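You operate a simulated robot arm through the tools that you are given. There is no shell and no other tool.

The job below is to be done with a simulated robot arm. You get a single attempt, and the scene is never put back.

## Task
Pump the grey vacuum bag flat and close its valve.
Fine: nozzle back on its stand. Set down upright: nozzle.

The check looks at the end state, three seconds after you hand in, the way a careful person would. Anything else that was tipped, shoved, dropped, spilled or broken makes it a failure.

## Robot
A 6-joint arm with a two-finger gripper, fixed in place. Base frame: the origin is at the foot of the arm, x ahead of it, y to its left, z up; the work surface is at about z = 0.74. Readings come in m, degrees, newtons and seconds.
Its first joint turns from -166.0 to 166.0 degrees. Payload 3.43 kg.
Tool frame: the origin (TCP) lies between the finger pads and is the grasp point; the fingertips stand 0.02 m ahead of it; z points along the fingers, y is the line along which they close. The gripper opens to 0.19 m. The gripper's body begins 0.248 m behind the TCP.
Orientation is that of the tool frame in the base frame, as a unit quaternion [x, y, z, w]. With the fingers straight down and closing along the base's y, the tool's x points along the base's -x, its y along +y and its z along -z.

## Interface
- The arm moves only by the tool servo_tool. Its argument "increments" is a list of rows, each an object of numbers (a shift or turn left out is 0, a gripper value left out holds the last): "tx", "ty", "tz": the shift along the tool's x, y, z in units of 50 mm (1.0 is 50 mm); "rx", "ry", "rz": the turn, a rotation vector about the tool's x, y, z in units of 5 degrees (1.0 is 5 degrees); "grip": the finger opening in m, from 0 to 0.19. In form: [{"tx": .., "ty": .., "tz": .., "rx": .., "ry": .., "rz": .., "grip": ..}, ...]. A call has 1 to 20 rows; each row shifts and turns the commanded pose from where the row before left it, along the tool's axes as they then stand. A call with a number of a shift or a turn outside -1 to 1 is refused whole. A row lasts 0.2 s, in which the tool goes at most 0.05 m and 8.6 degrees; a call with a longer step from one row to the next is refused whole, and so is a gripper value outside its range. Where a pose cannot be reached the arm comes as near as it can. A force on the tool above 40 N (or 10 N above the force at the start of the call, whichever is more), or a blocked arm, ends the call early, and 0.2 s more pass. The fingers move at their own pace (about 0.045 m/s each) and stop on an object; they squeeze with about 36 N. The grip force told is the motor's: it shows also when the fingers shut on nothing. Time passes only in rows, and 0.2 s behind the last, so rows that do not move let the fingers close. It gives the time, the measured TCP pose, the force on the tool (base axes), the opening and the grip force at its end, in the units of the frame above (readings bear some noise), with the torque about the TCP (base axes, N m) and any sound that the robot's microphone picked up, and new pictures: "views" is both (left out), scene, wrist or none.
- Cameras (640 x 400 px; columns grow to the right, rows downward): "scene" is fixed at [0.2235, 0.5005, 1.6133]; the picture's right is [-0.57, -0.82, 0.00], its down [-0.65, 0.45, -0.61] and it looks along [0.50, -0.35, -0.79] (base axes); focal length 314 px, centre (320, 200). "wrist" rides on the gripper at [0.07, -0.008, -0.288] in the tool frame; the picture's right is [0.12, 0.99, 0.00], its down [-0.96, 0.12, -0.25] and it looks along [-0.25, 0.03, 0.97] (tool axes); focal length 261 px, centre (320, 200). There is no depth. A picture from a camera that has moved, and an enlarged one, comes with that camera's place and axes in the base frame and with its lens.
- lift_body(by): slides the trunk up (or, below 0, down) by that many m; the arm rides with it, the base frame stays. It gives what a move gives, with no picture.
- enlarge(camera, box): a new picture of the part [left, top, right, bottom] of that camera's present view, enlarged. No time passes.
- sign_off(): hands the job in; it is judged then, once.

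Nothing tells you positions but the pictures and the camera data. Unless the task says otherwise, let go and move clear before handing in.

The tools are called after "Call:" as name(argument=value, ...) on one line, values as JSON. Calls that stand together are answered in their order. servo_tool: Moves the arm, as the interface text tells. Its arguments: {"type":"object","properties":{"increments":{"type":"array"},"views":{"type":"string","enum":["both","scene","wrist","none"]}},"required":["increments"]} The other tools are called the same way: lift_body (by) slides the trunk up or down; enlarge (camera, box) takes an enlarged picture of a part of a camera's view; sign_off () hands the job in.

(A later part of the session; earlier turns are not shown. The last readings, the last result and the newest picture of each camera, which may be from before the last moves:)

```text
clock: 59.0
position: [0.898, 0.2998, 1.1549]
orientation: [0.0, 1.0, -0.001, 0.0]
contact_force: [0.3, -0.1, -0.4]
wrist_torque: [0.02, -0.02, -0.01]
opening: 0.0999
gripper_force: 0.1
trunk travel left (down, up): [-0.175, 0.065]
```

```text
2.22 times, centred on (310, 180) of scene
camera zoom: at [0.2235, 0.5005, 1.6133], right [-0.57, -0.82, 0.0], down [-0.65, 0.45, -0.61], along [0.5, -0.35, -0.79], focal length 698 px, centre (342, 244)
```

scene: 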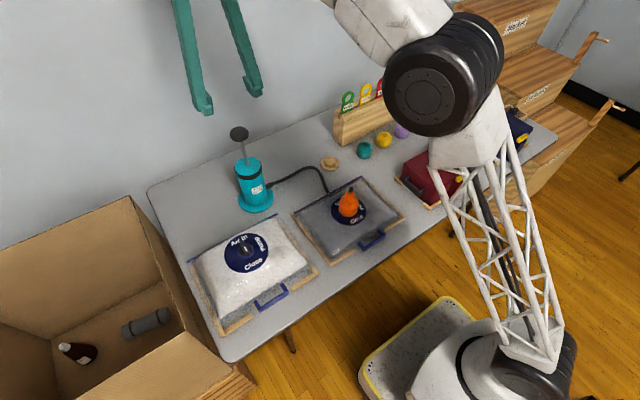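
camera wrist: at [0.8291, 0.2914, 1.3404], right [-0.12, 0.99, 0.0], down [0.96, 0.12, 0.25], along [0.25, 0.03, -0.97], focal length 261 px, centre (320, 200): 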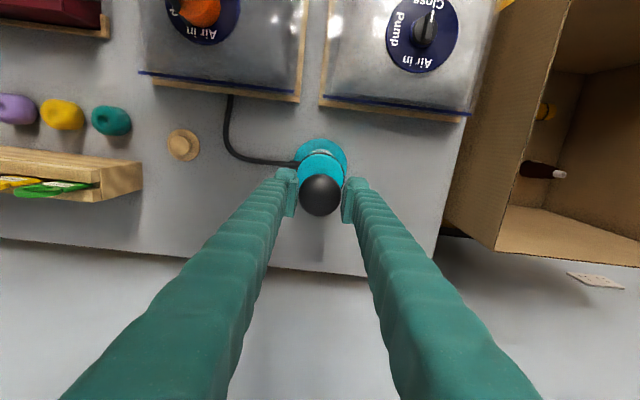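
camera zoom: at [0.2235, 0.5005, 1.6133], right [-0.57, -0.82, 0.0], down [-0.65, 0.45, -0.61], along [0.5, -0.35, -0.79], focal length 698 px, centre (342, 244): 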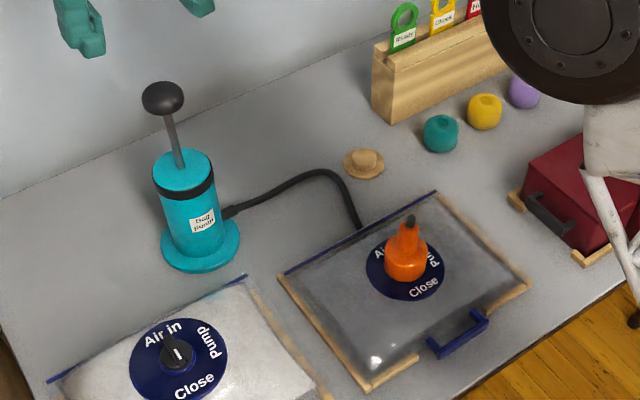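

Now back over the nozzle.

Call:
servo_tool(increments=[{"tx": 0.61, "ty": -0.535}, {"tx": 0.61, "ty": -0.535}, {"tx": 0.61, "ty": -0.535}, {"tx": 0.61, "ty": -0.535}, {"tx": 0.61, "ty": -0.535}, {"tx": 0.61, "ty": -0.535}, {"tx": 0.61, "ty": -0.535}, {"tx": 0.61, "ty": -0.535}, {"tz": 0.8}, {"tz": 0.8}, {"tz": 0.8}, {}])

Call:
enlarge(camera="wrist", box=[250, 100, 390, 240])

Call:
enlarge(camera="scene", box=[310, 150, 390, 230])

```text
clock: 61.6
position: [0.6553, 0.0851, 1.0353]
orientation: [0.0, 1.0, 0.0, 0.0]
contact_force: [-0.2, 0.4, -0.7]
wrist_torque: [-0.02, 0.04, 0.03]
opening: 0.1002
gripper_force: 0.1
trunk travel left (down, up): [-0.175, 0.065]
camera wrist: at [0.5851, 0.0772, 1.3219], right [-0.12, 0.99, 0.0], down [0.96, 0.12, 0.25], along [0.25, 0.03, -0.97], focal length 261 px, centre (320, 200)
```

scene: 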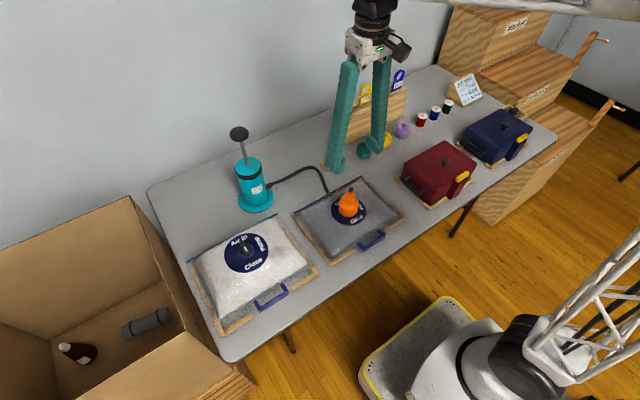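
wrist: 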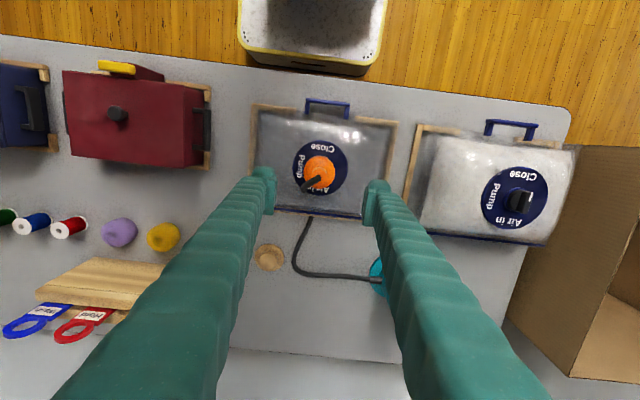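

```text
2.86 times, centred on (320, 170) of wrist
camera zoom: at [0.5851, 0.0772, 1.3219], right [-0.12, 0.99, 0.0], down [0.96, 0.12, 0.25], along [0.25, 0.03, -0.97], focal length 745 px, centre (320, 286)
```

zoom: 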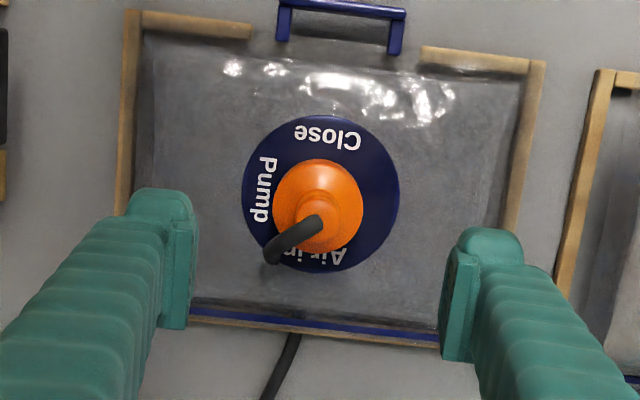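

```text
5.00 times, centred on (350, 190) of scene
camera zoom: at [0.2235, 0.5005, 1.6133], right [-0.57, -0.82, 0.0], down [-0.65, 0.45, -0.61], along [0.5, -0.35, -0.79], focal length 1571 px, centre (170, 250)
```

zoom: 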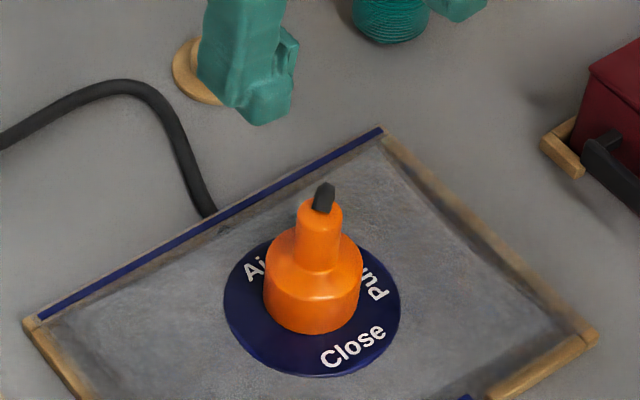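

The bag lies flat in its frame, with the dial now at z≈0.795. The fingers are aligned over the nozzle, so I'll descend partway and recheck.

Call:
servo_tool(increments=[{"tz": 0.66}, {"tz": 0.66}, {"tz": 0.66}, {}], views="wrist")

Call:
enlarge(camera="wrist", box=[250, 100, 390, 240])

Call:
enlarge(camera="scene", box=[310, 150, 390, 230])

```text
clock: 62.6
position: [0.6539, 0.0864, 0.9357]
orientation: [0.0, 1.0, 0.0, -0.001]
contact_force: [-0.8, 0.1, -0.4]
wrist_torque: [0.03, 0.01, 0.0]
opening: 0.0999
gripper_force: 0.0
trunk travel left (down, up): [-0.175, 0.065]
camera wrist: at [0.5851, 0.077, 1.2224], right [-0.12, 0.99, 0.0], down [0.96, 0.12, 0.25], along [0.25, 0.03, -0.97], focal length 261 px, centre (320, 200)
```

wrist: 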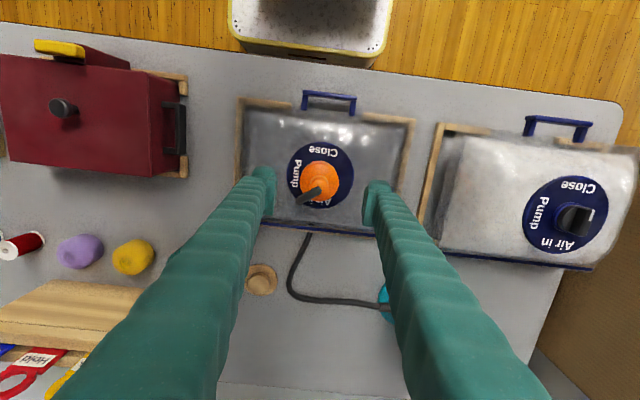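

```text
2.86 times, centred on (320, 170) of wrist
camera zoom: at [0.5851, 0.077, 1.2224], right [-0.12, 0.99, 0.0], down [0.96, 0.12, 0.25], along [0.25, 0.03, -0.97], focal length 745 px, centre (320, 286)
```

zoom: 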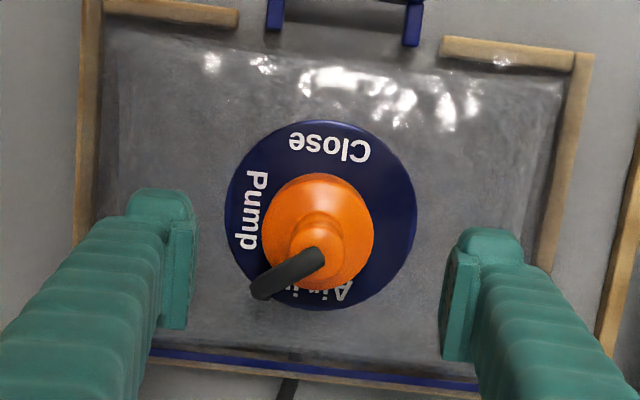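

```text
5.00 times, centred on (350, 190) of scene
camera zoom: at [0.2235, 0.5005, 1.6133], right [-0.57, -0.82, 0.0], down [-0.65, 0.45, -0.61], along [0.5, -0.35, -0.79], focal length 1571 px, centre (170, 250)
```

zoom: 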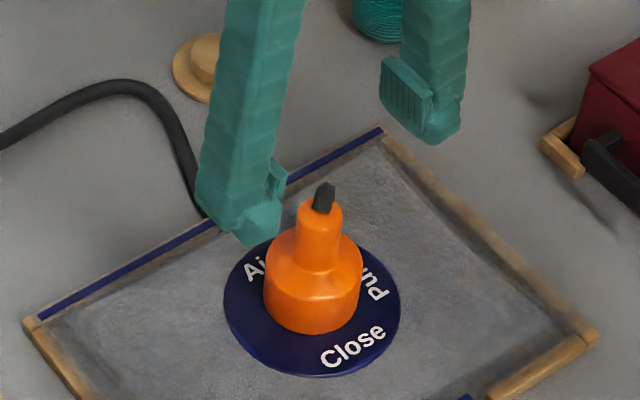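

Call:
servo_tool(increments=[{"tz": 0.49}, {"tz": 0.49}, {"tz": 0.49}, {"tz": 0.49}, {}, {"grip": 0.03}, {}, {}, {}, {}])

Call:
enlarge(camera="scene", box=[310, 150, 390, 230])

```text
clock: 64.5
position: [0.6569, 0.0857, 0.8446]
orientation: [0.0, 1.0, 0.001, 0.005]
contact_force: [-0.7, -1.1, 54.7]
wrist_torque: [-0.06, 0.46, 0.02]
opening: 0.0309
gripper_force: 12.1
trunk travel left (down, up): [-0.175, 0.065]
stopped in row 9: the force on the tool passed its limit at 48 N (the readings are from after the stop); the commanded pose is now the measured one
camera wrist: at [0.5843, 0.0768, 1.132], right [-0.12, 0.99, 0.0], down [0.96, 0.12, 0.26], along [0.26, 0.03, -0.97], focal length 261 px, centre (320, 200)
```

scene: 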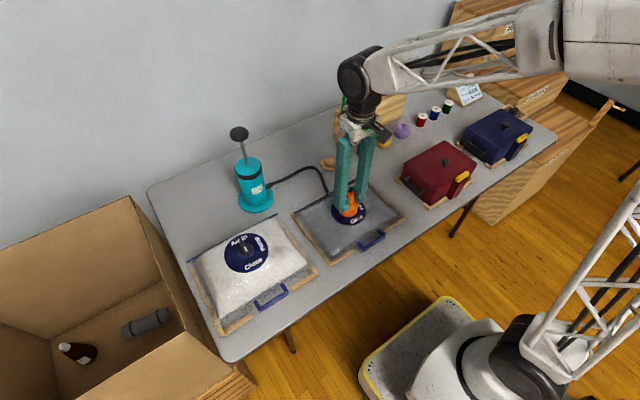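
wrist: 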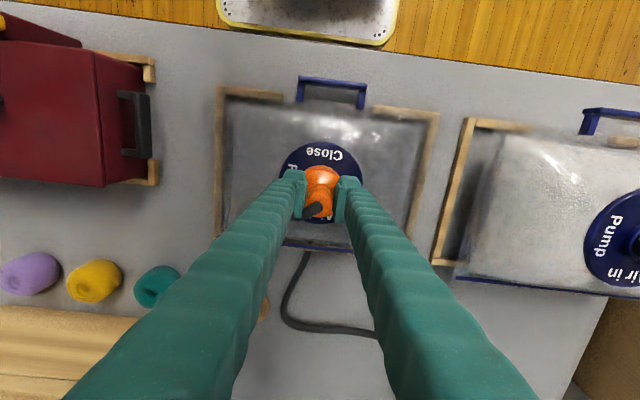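

```text
5.00 times, centred on (350, 190) of scene
camera zoom: at [0.2235, 0.5005, 1.6133], right [-0.57, -0.82, 0.0], down [-0.65, 0.45, -0.61], along [0.5, -0.35, -0.79], focal length 1571 px, centre (170, 250)
```

zoom: 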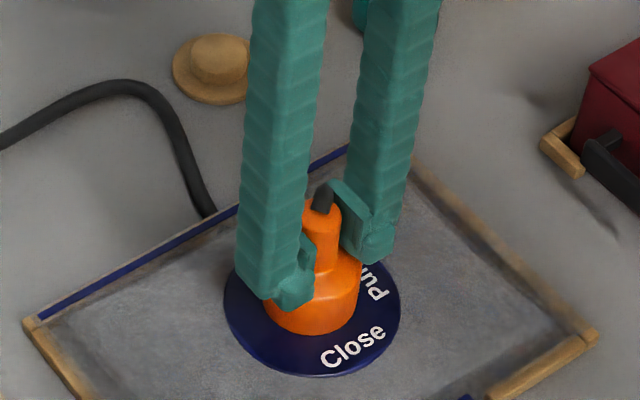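

The fingers closed on the sloped shoulder, so the nozzle sits lower than I estimated. I'll open right away and check nothing was disturbed.

Call:
servo_tool(increments=[{"grip": 0.1}, {}, {}, {}, {}])

Call:
enlarge(camera="scene", box=[310, 150, 390, 230])

Call:
enlarge(camera="wrist", box=[250, 100, 390, 240])

```text
clock: 65.0
position: [0.6592, 0.0864, 0.8421]
orientation: [-0.001, 1.0, 0.0, 0.004]
contact_force: [0.3, 0.1, 0.2]
wrist_torque: [0.01, -0.03, 0.01]
opening: 0.0685
gripper_force: 0.0
trunk travel left (down, up): [-0.175, 0.065]
stopped in row 2: the force on the tool passed its limit at 68 N (the readings are from after the stop); the commanded pose is now the measured one
camera wrist: at [0.5858, 0.0772, 1.1283], right [-0.12, 0.99, 0.0], down [0.96, 0.12, 0.26], along [0.25, 0.03, -0.97], focal length 261 px, centre (320, 200)
```

scene: 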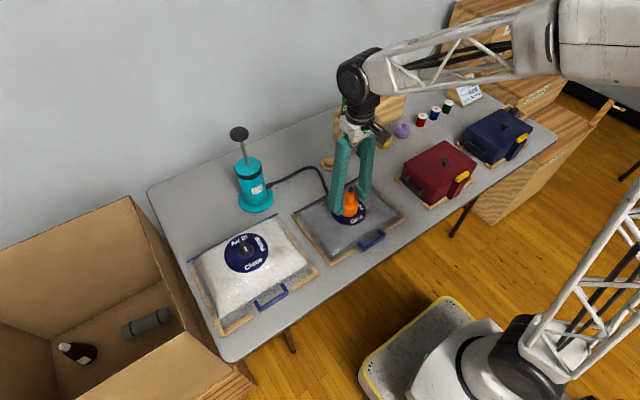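
wrist: 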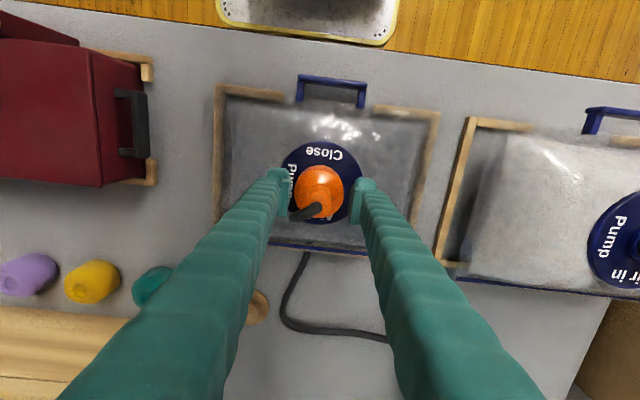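

```text
5.00 times, centred on (350, 190) of scene
camera zoom: at [0.2235, 0.5005, 1.6133], right [-0.57, -0.82, 0.0], down [-0.65, 0.45, -0.61], along [0.5, -0.35, -0.79], focal length 1571 px, centre (170, 250)
```

zoom: 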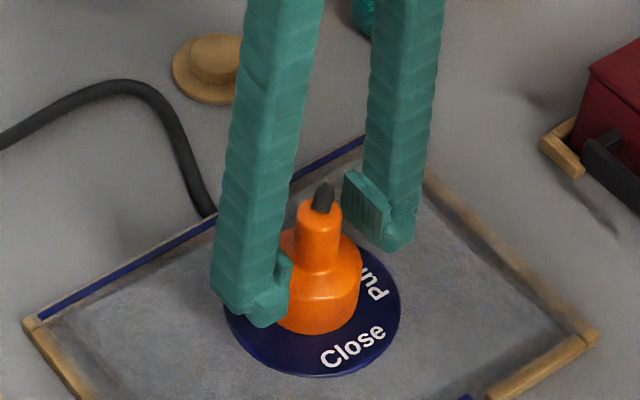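

```text
2.86 times, centred on (320, 170) of wrist
camera zoom: at [0.5858, 0.0772, 1.1283], right [-0.12, 0.99, 0.0], down [0.96, 0.12, 0.26], along [0.25, 0.03, -0.97], focal length 745 px, centre (320, 286)
```

zoom: 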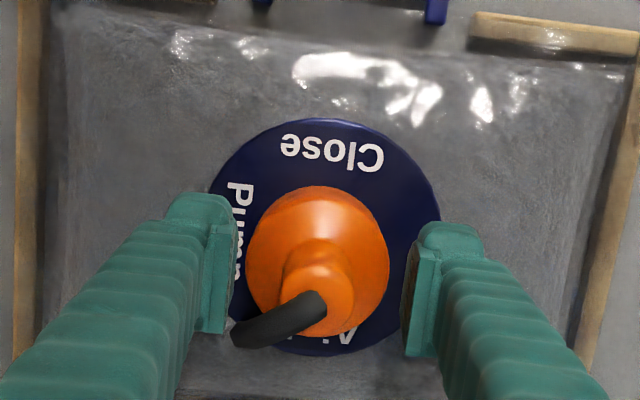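

Nothing moved: the nozzle is still seated and the bag flat. I'll straighten the tool, go about 22 mm lower so the pads are on the cylinder, and close again in steps.

Call:
servo_tool(increments=[{"grip": 0.1}, {}, {}, {"ry": 0.09, "tx": 0.04}, {"tz": 0.22}, {"tz": 0.22}, {}])

Call:
enlarge(camera="scene", box=[310, 150, 390, 230])

Call:
enlarge(camera="wrist", box=[250, 100, 390, 240])

```text
clock: 66.6
position: [0.6556, 0.0867, 0.8211]
orientation: [0.0, 1.0, 0.001, 0.001]
contact_force: [-0.2, 0.8, -0.2]
wrist_torque: [-0.02, 0.0, 0.04]
opening: 0.1
gripper_force: 0.0
trunk travel left (down, up): [-0.175, 0.065]
camera wrist: at [0.5863, 0.077, 1.1084], right [-0.12, 0.99, 0.0], down [0.96, 0.12, 0.25], along [0.25, 0.03, -0.97], focal length 261 px, centre (320, 200)
```

scene: 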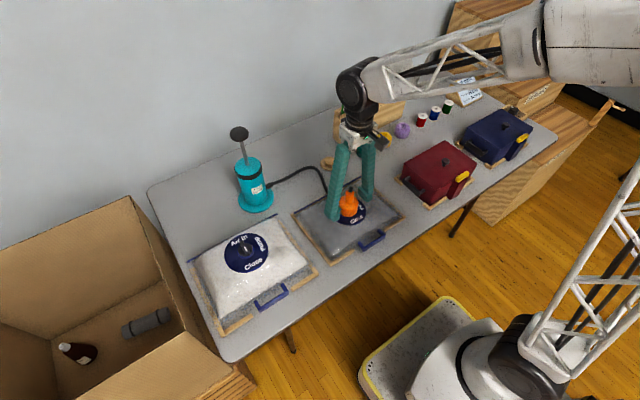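
wrist: 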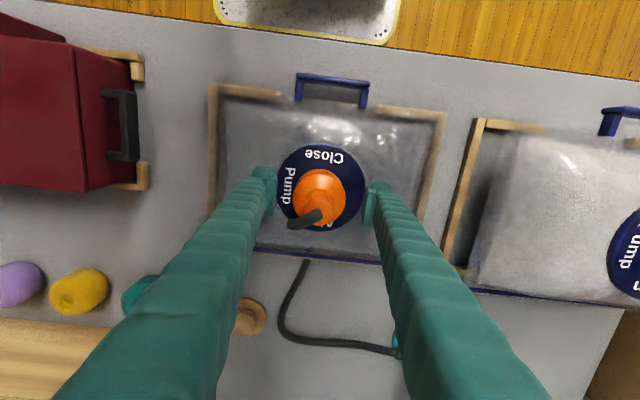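

```text
5.00 times, centred on (350, 190) of scene
camera zoom: at [0.2235, 0.5005, 1.6133], right [-0.57, -0.82, 0.0], down [-0.65, 0.45, -0.61], along [0.5, -0.35, -0.79], focal length 1571 px, centre (170, 250)
```

zoom: 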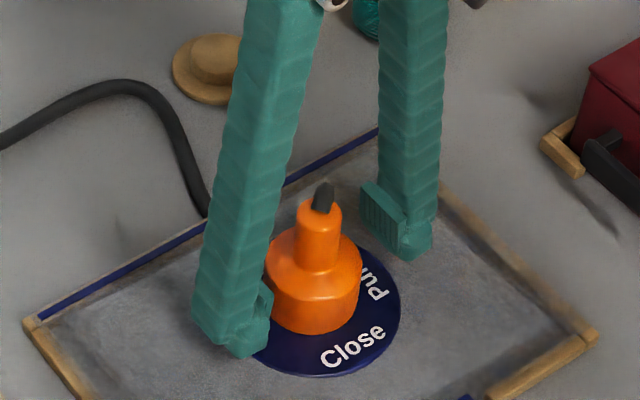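

```text
2.86 times, centred on (320, 170) of wrist
camera zoom: at [0.5863, 0.077, 1.1084], right [-0.12, 0.99, 0.0], down [0.96, 0.12, 0.25], along [0.25, 0.03, -0.97], focal length 745 px, centre (320, 286)
```

zoom: 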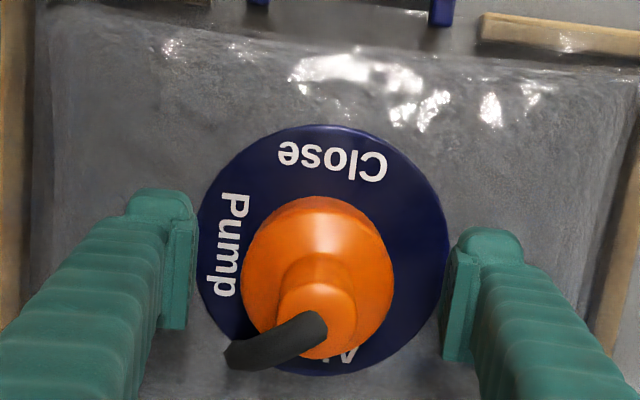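

This matches the view from when I gripped it on the stand. Closing.

Call:
servo_tool(increments=[{"grip": 0.05}, {}, {}, {}, {}], views="scene")

Call:
enlarge(camera="scene", box=[310, 150, 390, 230])

```text
clock: 67.8
position: [0.6557, 0.0864, 0.8225]
orientation: [0.0, 1.0, 0.0, 0.001]
contact_force: [-0.3, 0.3, -1.2]
wrist_torque: [0.05, -0.05, -0.01]
opening: 0.0608
gripper_force: 36.0
trunk travel left (down, up): [-0.175, 0.065]
```

scene: 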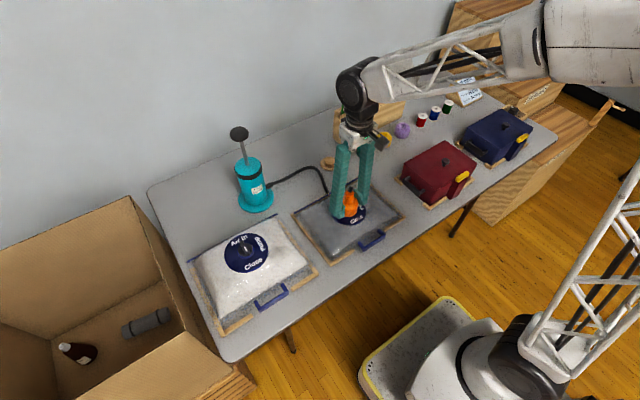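

```text
5.00 times, centred on (350, 190) of scene
camera zoom: at [0.2235, 0.5005, 1.6133], right [-0.57, -0.82, 0.0], down [-0.65, 0.45, -0.61], along [0.5, -0.35, -0.79], focal length 1571 px, centre (170, 250)
```

zoom: 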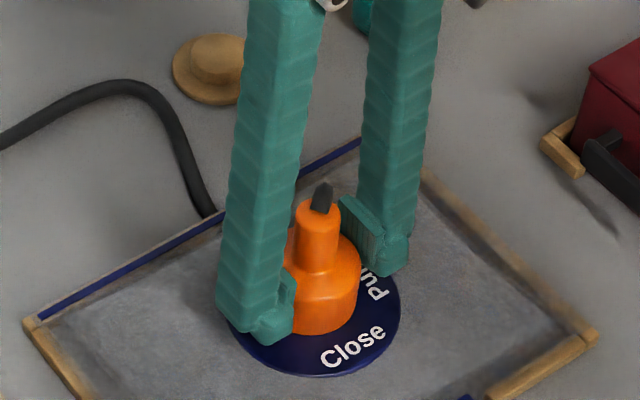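

Good grip. Lifting the nozzle straight off the valve, then checking the bag stays flat.

Call:
servo_tool(increments=[{"tz": -0.2}, {"tz": -0.4}, {"tz": -0.5}, {"tz": -0.5}, {"tz": -0.5}, {}], views="scene")

Call:
enlarge(camera="scene", box=[300, 130, 420, 260])

```text
clock: 69.2
position: [0.6574, 0.0862, 0.9285]
orientation: [0.0, 1.0, 0.001, 0.002]
contact_force: [1.2, 0.3, -0.6]
wrist_torque: [0.01, -0.01, -0.01]
opening: 0.061
gripper_force: 35.9
trunk travel left (down, up): [-0.175, 0.065]
```

scene: 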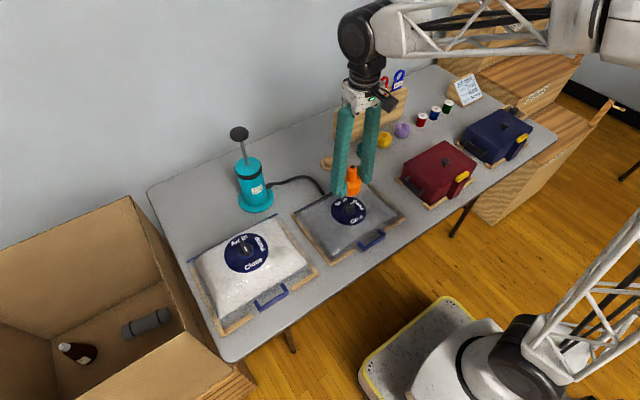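

```text
3.08 times, centred on (360, 195) of scene
camera zoom: at [0.2235, 0.5005, 1.6133], right [-0.57, -0.82, 0.0], down [-0.65, 0.45, -0.61], along [0.5, -0.35, -0.79], focal length 967 px, centre (197, 215)
```

zoom: 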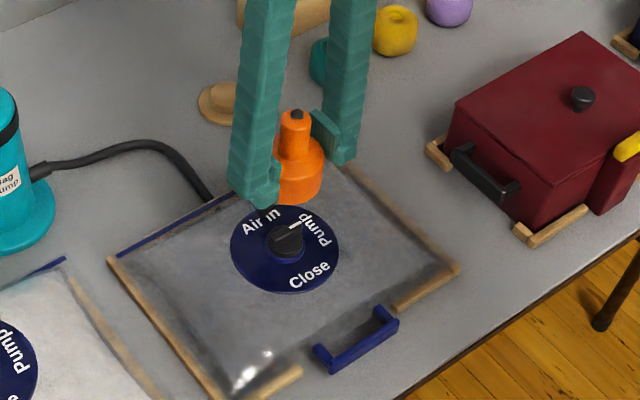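

The nozzle is off, and the knob still reads Pump. Carrying the nozzle back over its stand.

Call:
servo_tool(increments=[{"tx": -0.758, "ty": -0.321}, {"tx": -0.758, "ty": -0.321}, {"tx": -0.758, "ty": -0.321}, {"tx": -0.758, "ty": -0.321}, {"tx": -0.758, "ty": -0.321}, {"tx": -0.758, "ty": -0.321}, {}])

Call:
enlarge(camera="scene", box=[290, 110, 420, 260])

Call:
enlarge(camera="wrist", box=[250, 100, 390, 240])

```text
clock: 70.8
position: [0.8836, -0.0118, 0.9248]
orientation: [0.001, 1.0, 0.001, 0.001]
contact_force: [-0.4, -0.4, -0.4]
wrist_torque: [-0.03, 0.04, -0.03]
opening: 0.061
gripper_force: 35.4
trunk travel left (down, up): [-0.175, 0.065]
camera wrist: at [0.8143, -0.0211, 1.2114], right [-0.12, 0.99, 0.0], down [0.96, 0.12, 0.25], along [0.25, 0.03, -0.97], focal length 261 px, centre (320, 200)
```

scene: 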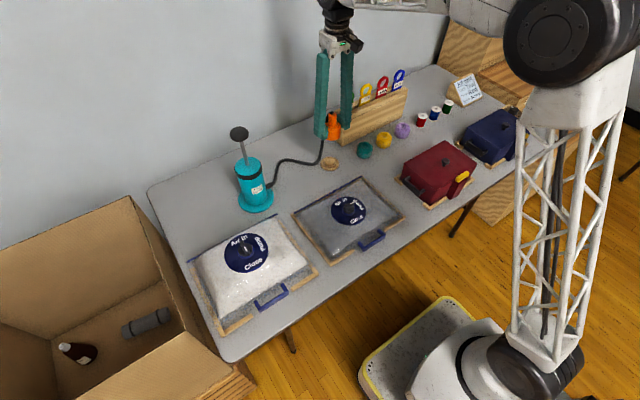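
wrist: 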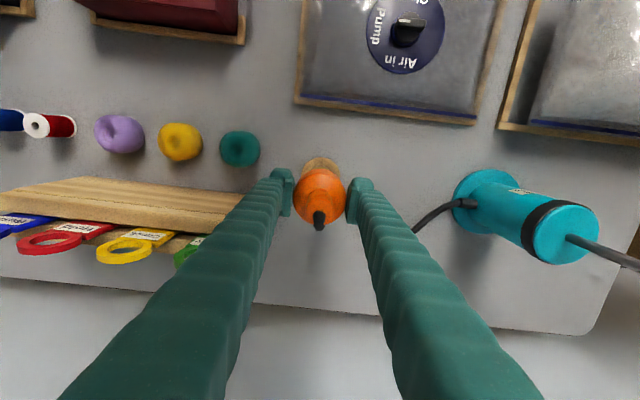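

```text
2.67 times, centred on (355, 185) of scene
camera zoom: at [0.2235, 0.5005, 1.6133], right [-0.57, -0.82, 0.0], down [-0.65, 0.45, -0.61], along [0.5, -0.35, -0.79], focal length 838 px, centre (227, 240)
```

zoom: 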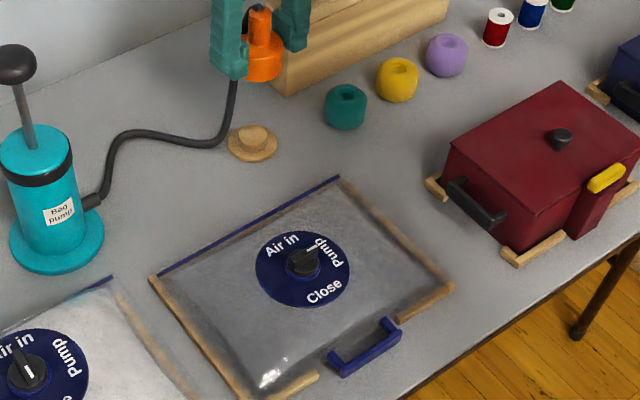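

```text
2.86 times, centred on (320, 170) of wrist
camera zoom: at [0.8143, -0.0211, 1.2114], right [-0.12, 0.99, 0.0], down [0.96, 0.12, 0.25], along [0.25, 0.03, -0.97], focal length 745 px, centre (320, 286)
```

zoom: 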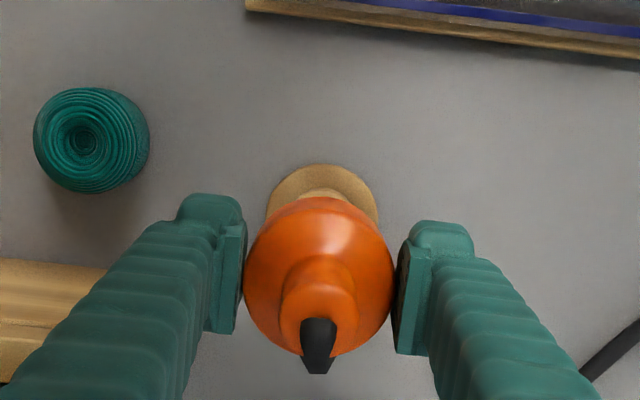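

The stand is right below; I'll trim y by +1.5 mm and descend, slowing near the end.

Call:
servo_tool(increments=[{"ty": 0.03, "tz": 0.4}, {"tz": 0.4}, {"tz": 0.4}, {"tz": 0.4}, {"tz": 0.2}, {}])

Call:
enlarge(camera="scene", box=[295, 115, 365, 185])

Call:
enlarge(camera="wrist", box=[250, 100, 390, 240])

```text
clock: 72.2
position: [0.8827, -0.0097, 0.8358]
orientation: [0.0, 1.0, 0.0, 0.0]
contact_force: [0.1, 0.1, -0.7]
wrist_torque: [-0.01, 0.02, 0.0]
opening: 0.061
gripper_force: 36.8
trunk travel left (down, up): [-0.175, 0.065]
camera wrist: at [0.8132, -0.0183, 1.1227], right [-0.12, 0.99, 0.0], down [0.96, 0.12, 0.25], along [0.25, 0.03, -0.97], focal length 261 px, centre (320, 200)
```

scene: 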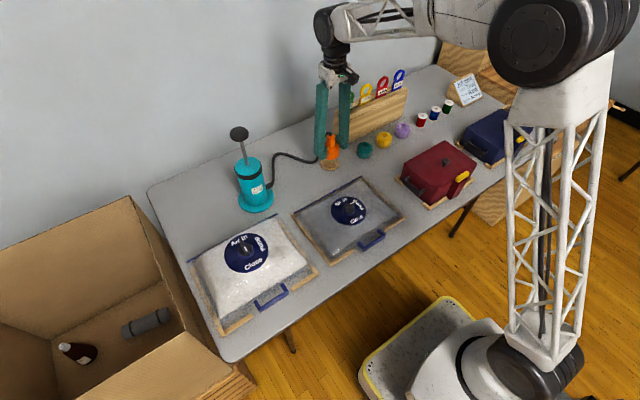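
wrist: 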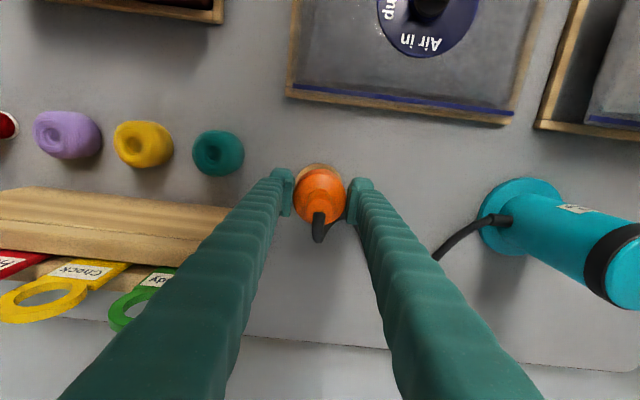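

```text
5.71 times, centred on (330, 150) of scene
camera zoom: at [0.2235, 0.5005, 1.6133], right [-0.57, -0.82, 0.0], down [-0.65, 0.45, -0.61], along [0.5, -0.35, -0.79], focal length 1796 px, centre (263, 486)
```

zoom: 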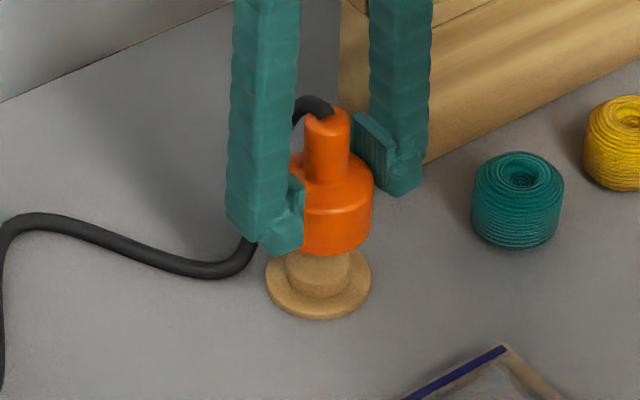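

```text
2.86 times, centred on (320, 170) of wrist
camera zoom: at [0.8132, -0.0183, 1.1227], right [-0.12, 0.99, 0.0], down [0.96, 0.12, 0.25], along [0.25, 0.03, -0.97], focal length 745 px, centre (320, 286)
```

zoom: 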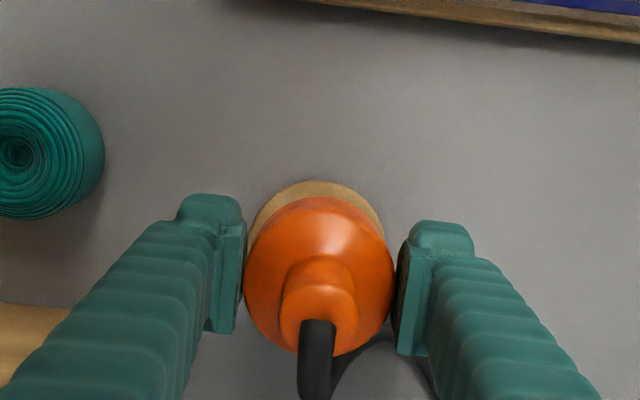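

Call:
servo_tool(increments=[{"tx": -0.02, "ty": 0.01, "tz": 0.2}, {"tz": 0.2}, {"tz": 0.15}, {"tz": 0.1}, {"tz": 0.08}, {}], views="none")

Call:
enlarge(camera="scene", box=[295, 115, 365, 185])

Call:
enlarge(camera="wrist", box=[250, 100, 390, 240])

```text
clock: 73.6
position: [0.8841, -0.0091, 0.8001]
orientation: [0.0, 1.0, 0.001, 0.001]
contact_force: [1.3, 0.3, -0.7]
wrist_torque: [0.03, 0.02, -0.03]
opening: 0.061
gripper_force: 35.8
trunk travel left (down, up): [-0.175, 0.065]
```

```text
5.71 times, centred on (330, 150) of scene
camera zoom: at [0.2235, 0.5005, 1.6133], right [-0.57, -0.82, 0.0], down [-0.65, 0.45, -0.61], along [0.5, -0.35, -0.79], focal length 1796 px, centre (263, 486)
```

zoom: 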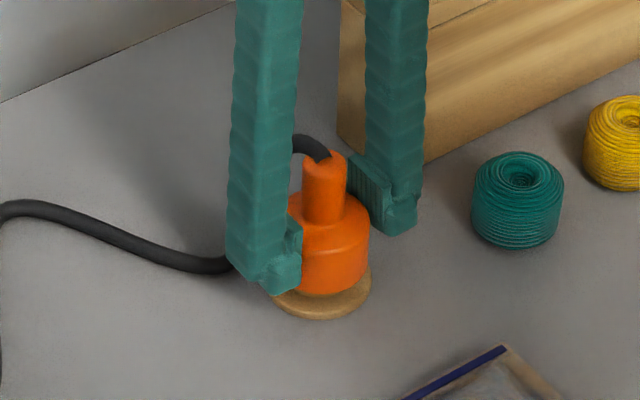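

```text
2.86 times, centred on (320, 170) of wrist
camera zoom: at [0.8146, -0.0184, 1.0868], right [-0.12, 0.99, 0.0], down [0.96, 0.12, 0.25], along [0.25, 0.03, -0.97], focal length 745 px, centre (320, 286)
```

zoom: 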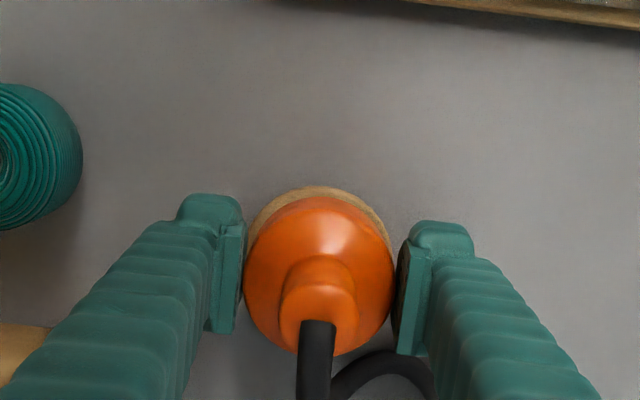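

Call:
servo_tool(increments=[{"tz": 0.08}, {"tz": 0.06}, {"tz": 0.04}, {}], views="none")

Call:
enlarge(camera="scene", box=[295, 115, 365, 185])

```text
clock: 74.6
position: [0.8839, -0.0091, 0.7914]
orientation: [0.0, 1.0, 0.001, 0.0]
contact_force: [0.0, 0.9, -0.6]
wrist_torque: [0.01, -0.06, -0.04]
opening: 0.0608
gripper_force: 36.3
trunk travel left (down, up): [-0.175, 0.065]
```

```text
5.71 times, centred on (330, 150) of scene
camera zoom: at [0.2235, 0.5005, 1.6133], right [-0.57, -0.82, 0.0], down [-0.65, 0.45, -0.61], along [0.5, -0.35, -0.79], focal length 1796 px, centre (263, 486)
```

zoom: 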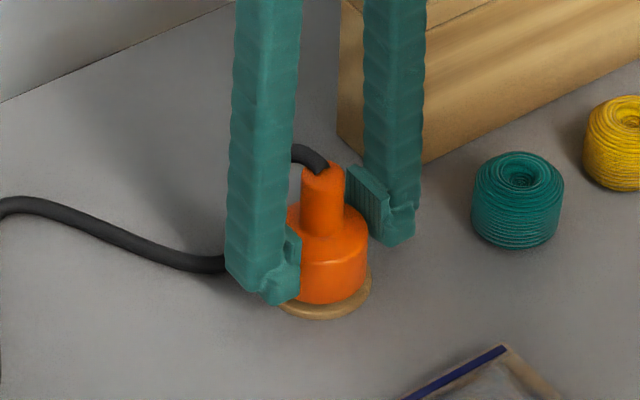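

Call:
servo_tool(increments=[{"tz": 0.04}, {"tz": 0.03}, {}], views="none")

Call:
enlarge(camera="scene", box=[295, 115, 365, 185])

```text
clock: 75.4
position: [0.8839, -0.0083, 0.7876]
orientation: [0.0, 1.0, 0.001, 0.001]
contact_force: [-0.6, -0.7, -0.6]
wrist_torque: [0.04, -0.01, -0.03]
opening: 0.0607
gripper_force: 35.6
trunk travel left (down, up): [-0.175, 0.065]
```

```text
5.71 times, centred on (330, 150) of scene
camera zoom: at [0.2235, 0.5005, 1.6133], right [-0.57, -0.82, 0.0], down [-0.65, 0.45, -0.61], along [0.5, -0.35, -0.79], focal length 1796 px, centre (263, 486)
```

zoom: 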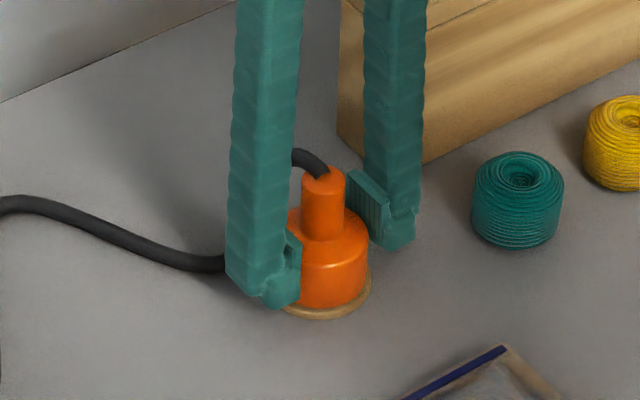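

Call:
servo_tool(increments=[{"tz": 0.04}, {}], views="none")

```text
clock: 76.0
position: [0.8835, -0.0087, 0.7854]
orientation: [0.0, 1.0, 0.001, 0.0]
contact_force: [0.1, -0.7, 0.4]
wrist_torque: [-0.01, 0.05, 0.02]
opening: 0.0609
gripper_force: 35.6
trunk travel left (down, up): [-0.175, 0.065]
```

Call:
servo_tool(increments=[{"tz": 0.04}, {}], views="none")

Call:
enlarge(camera="scene", box=[295, 115, 365, 185])

```text
clock: 76.6
position: [0.8846, -0.0081, 0.7838]
orientation: [0.0, 1.0, 0.001, 0.001]
contact_force: [-0.7, -0.1, 1.0]
wrist_torque: [-0.06, -0.04, 0.0]
opening: 0.0608
gripper_force: 36.0
trunk travel left (down, up): [-0.175, 0.065]
```

```text
5.71 times, centred on (330, 150) of scene
camera zoom: at [0.2235, 0.5005, 1.6133], right [-0.57, -0.82, 0.0], down [-0.65, 0.45, -0.61], along [0.5, -0.35, -0.79], focal length 1796 px, centre (263, 486)
```

zoom: 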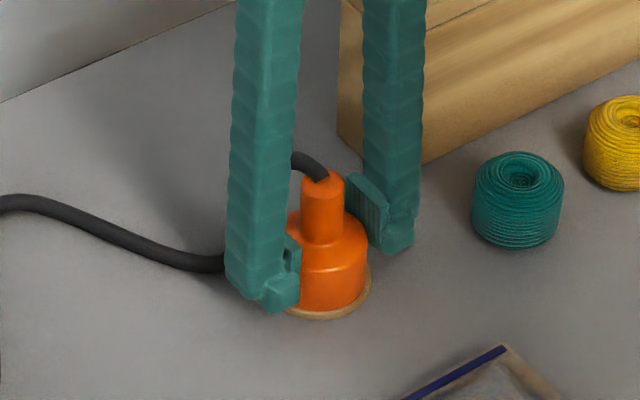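

The nozzle is down on its stand. Releasing and rising straight up.

Call:
servo_tool(increments=[{"grip": 0.1}, {}, {}, {}, {"tz": -0.4}, {"tz": -0.7}, {"tz": -0.8}, {"tz": -0.8}, {"tz": -0.8}, {}])

Call:
enlarge(camera="scene", box=[290, 110, 420, 260])

Call:
enlarge(camera="scene", box=[295, 115, 365, 185])

```text
clock: 78.8
position: [0.8845, -0.0074, 0.9576]
orientation: [0.0, 1.0, 0.001, 0.001]
contact_force: [0.0, 1.2, 0.3]
wrist_torque: [0.02, -0.02, -0.01]
opening: 0.1
gripper_force: 0.1
trunk travel left (down, up): [-0.175, 0.065]
camera wrist: at [0.814, -0.0165, 1.244], right [-0.12, 0.99, 0.0], down [0.96, 0.12, 0.25], along [0.25, 0.03, -0.97], focal length 261 px, centre (320, 200)
```

scene: 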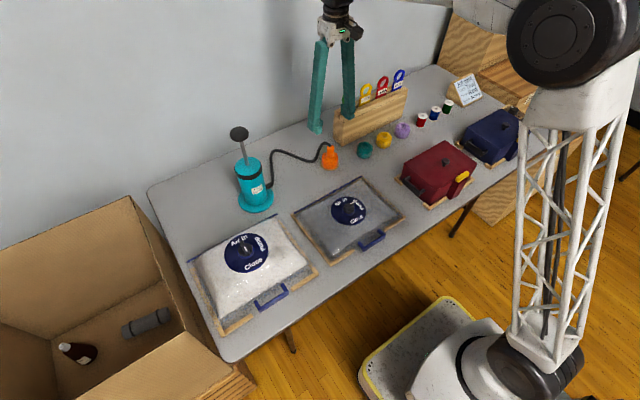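
wrist: 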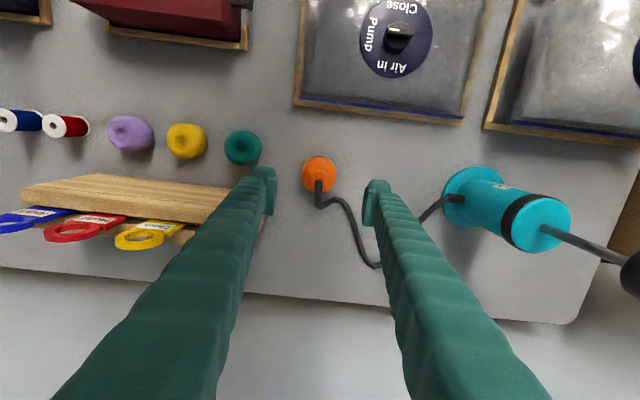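

```text
2.67 times, centred on (355, 185) of scene
camera zoom: at [0.2235, 0.5005, 1.6133], right [-0.57, -0.82, 0.0], down [-0.65, 0.45, -0.61], along [0.5, -0.35, -0.79], focal length 838 px, centre (227, 240)
```

zoom: 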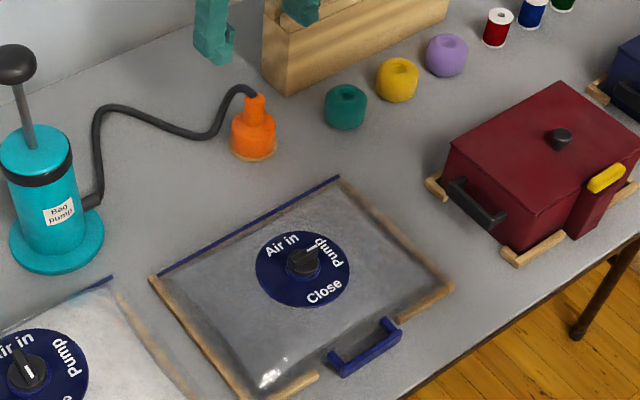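

```text
5.71 times, centred on (330, 150) of scene
camera zoom: at [0.2235, 0.5005, 1.6133], right [-0.57, -0.82, 0.0], down [-0.65, 0.45, -0.61], along [0.5, -0.35, -0.79], focal length 1796 px, centre (263, 486)
```

zoom: 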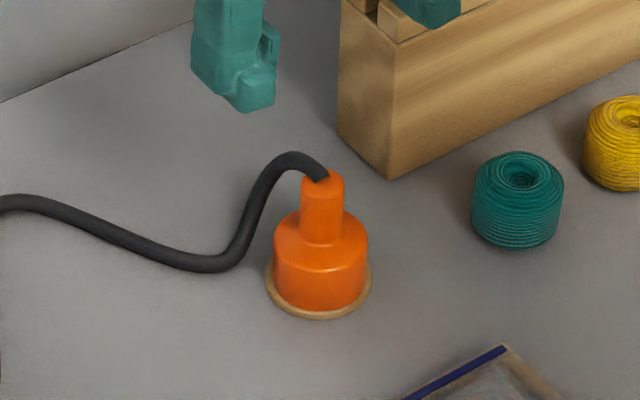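

The nozzle is upright on its stand as before, and the bag is still flat. Now back to the valve with the fingers turned 90° to take the bar.

Call:
servo_tool(increments=[{"tx": 0.765, "ty": 0.312, "grip": 0.06}, {"tx": 0.765, "ty": 0.312}, {"tx": 0.765, "ty": 0.312}, {"tx": 0.765, "ty": 0.312}, {"tx": 0.765, "ty": 0.312}, {"tx": 0.765, "ty": 0.312}, {}], views="none")

Call:
servo_tool(increments=[{"rz": -1}, {"rz": -1}, {"rz": -1}, {"rz": -1}, {"rz": -1}, {"rz": -1}, {"rz": -1}, {"rz": -1}, {"rz": -1}, {"rz": -1}, {"rz": -1}, {"rz": -1}, {"rz": -1}, {"rz": -1}, {"rz": -1}, {"rz": -1}, {"rz": -1}, {"rz": -1}, {}])

Call:
enlarge(camera="wrist", box=[260, 110, 380, 230])

Call:
enlarge(camera="scene", box=[310, 160, 390, 240])

```text
clock: 80.4
position: [0.6548, 0.0862, 0.9554]
orientation: [0.001, 1.0, 0.001, 0.001]
contact_force: [-0.3, 0.8, 0.2]
wrist_torque: [0.02, -0.01, -0.01]
opening: 0.0599
gripper_force: 0.1
trunk travel left (down, up): [-0.175, 0.065]
```

```text
clock: 84.4
position: [0.6547, 0.0856, 0.9582]
orientation: [0.708, -0.706, 0.0, -0.001]
contact_force: [-0.5, 1.1, -0.6]
wrist_torque: [0.03, 0.0, 0.03]
opening: 0.06
gripper_force: 0.0
trunk travel left (down, up): [-0.175, 0.065]
camera wrist: at [0.6639, 0.014, 1.2454], right [-0.99, -0.12, 0.0], down [-0.12, 0.96, 0.25], along [-0.03, 0.25, -0.97], focal length 261 px, centre (320, 200)
```

scene: 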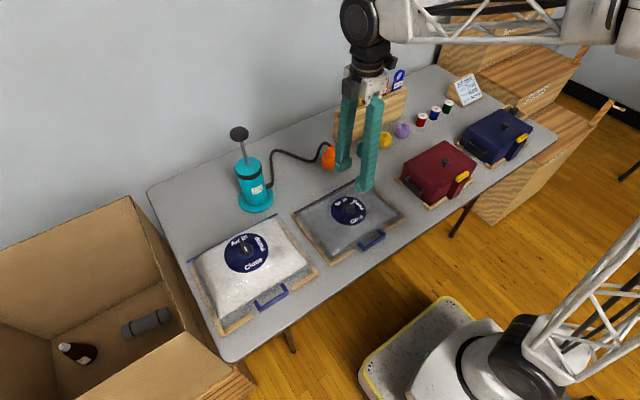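
wrist: 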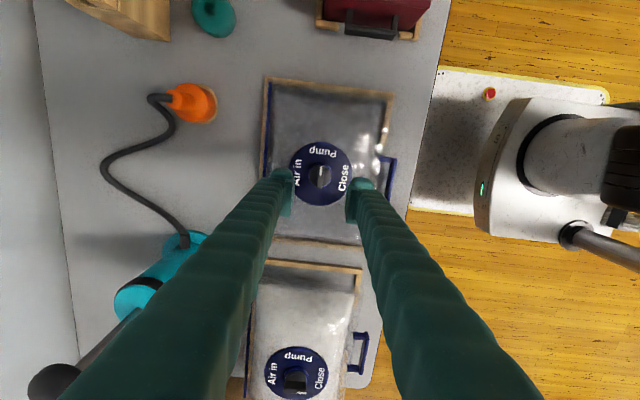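

```text
3.33 times, centred on (320, 170) of wrist
camera zoom: at [0.6639, 0.014, 1.2454], right [-0.99, -0.12, 0.0], down [-0.12, 0.96, 0.25], along [-0.03, 0.25, -0.97], focal length 869 px, centre (320, 300)
```

zoom: 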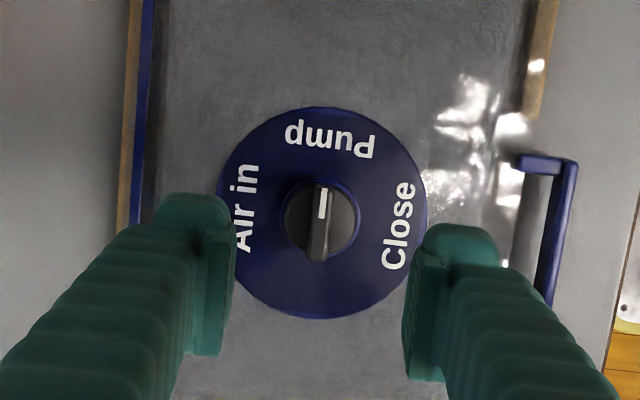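

```text
5.00 times, centred on (350, 200) of scene
camera zoom: at [0.2235, 0.5005, 1.6133], right [-0.57, -0.82, 0.0], down [-0.65, 0.45, -0.61], along [0.5, -0.35, -0.79], focal length 1571 px, centre (170, 200)
```

zoom: 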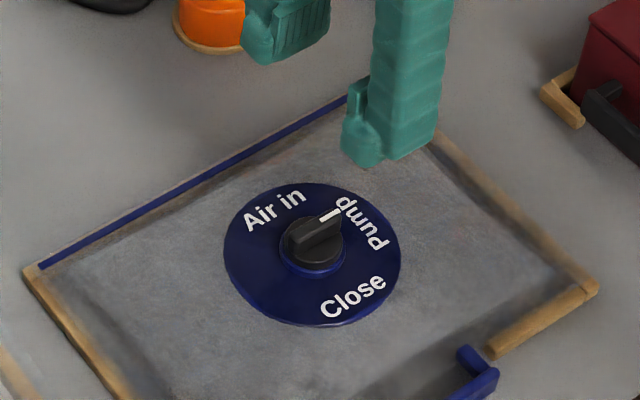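

The bar is centred between the fingers and still at Pump. The dial is at z≈0.789, so I'll grip at TCP z≈0.826, slightly deeper than before.

Call:
servo_tool(increments=[{"tz": 0.55}, {"tz": 0.55}, {"tz": 0.55}, {"tz": 0.55}, {"tz": 0.44}, {}])

Call:
enlarge(camera="wrist", box=[260, 130, 380, 250])

Call:
enlarge(camera="scene", box=[310, 160, 390, 240])

```text
clock: 85.8
position: [0.6539, 0.0876, 0.8283]
orientation: [0.707, -0.707, 0.0, 0.0]
contact_force: [-0.2, 0.1, 0.1]
wrist_torque: [0.0, -0.04, 0.01]
opening: 0.06
gripper_force: 0.1
trunk travel left (down, up): [-0.175, 0.065]
camera wrist: at [0.664, 0.0156, 1.1138], right [-0.99, -0.12, 0.0], down [-0.12, 0.96, 0.25], along [-0.03, 0.25, -0.97], focal length 261 px, centre (320, 200)
```

scene: 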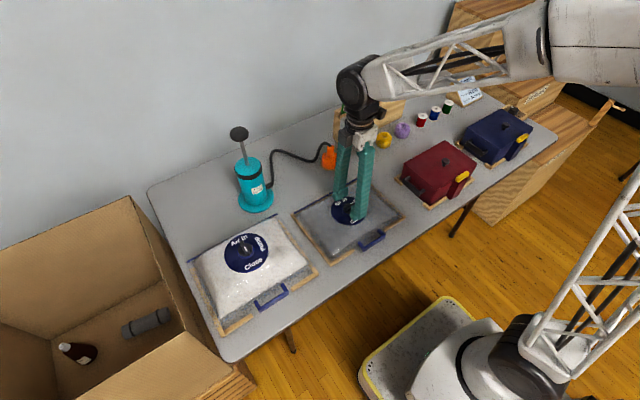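
wrist: 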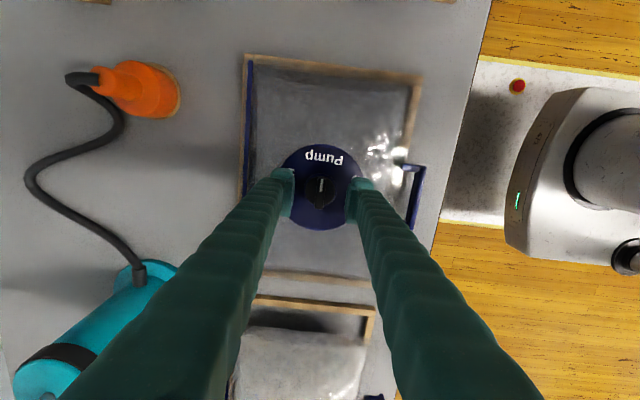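

```text
3.33 times, centred on (320, 190) of wrist
camera zoom: at [0.664, 0.0156, 1.1138], right [-0.99, -0.12, 0.0], down [-0.12, 0.96, 0.25], along [-0.03, 0.25, -0.97], focal length 869 px, centre (320, 233)
```

zoom: 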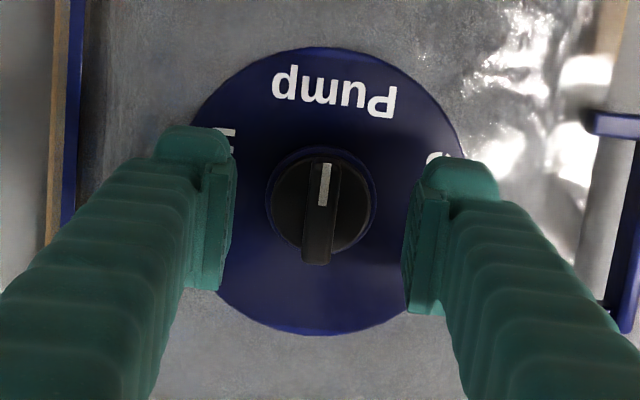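

```text
5.00 times, centred on (350, 200) of scene
camera zoom: at [0.2235, 0.5005, 1.6133], right [-0.57, -0.82, 0.0], down [-0.65, 0.45, -0.61], along [0.5, -0.35, -0.79], focal length 1571 px, centre (170, 200)
```

zoom: 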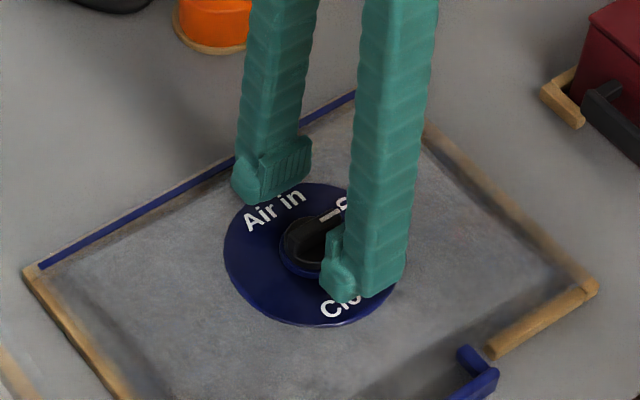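

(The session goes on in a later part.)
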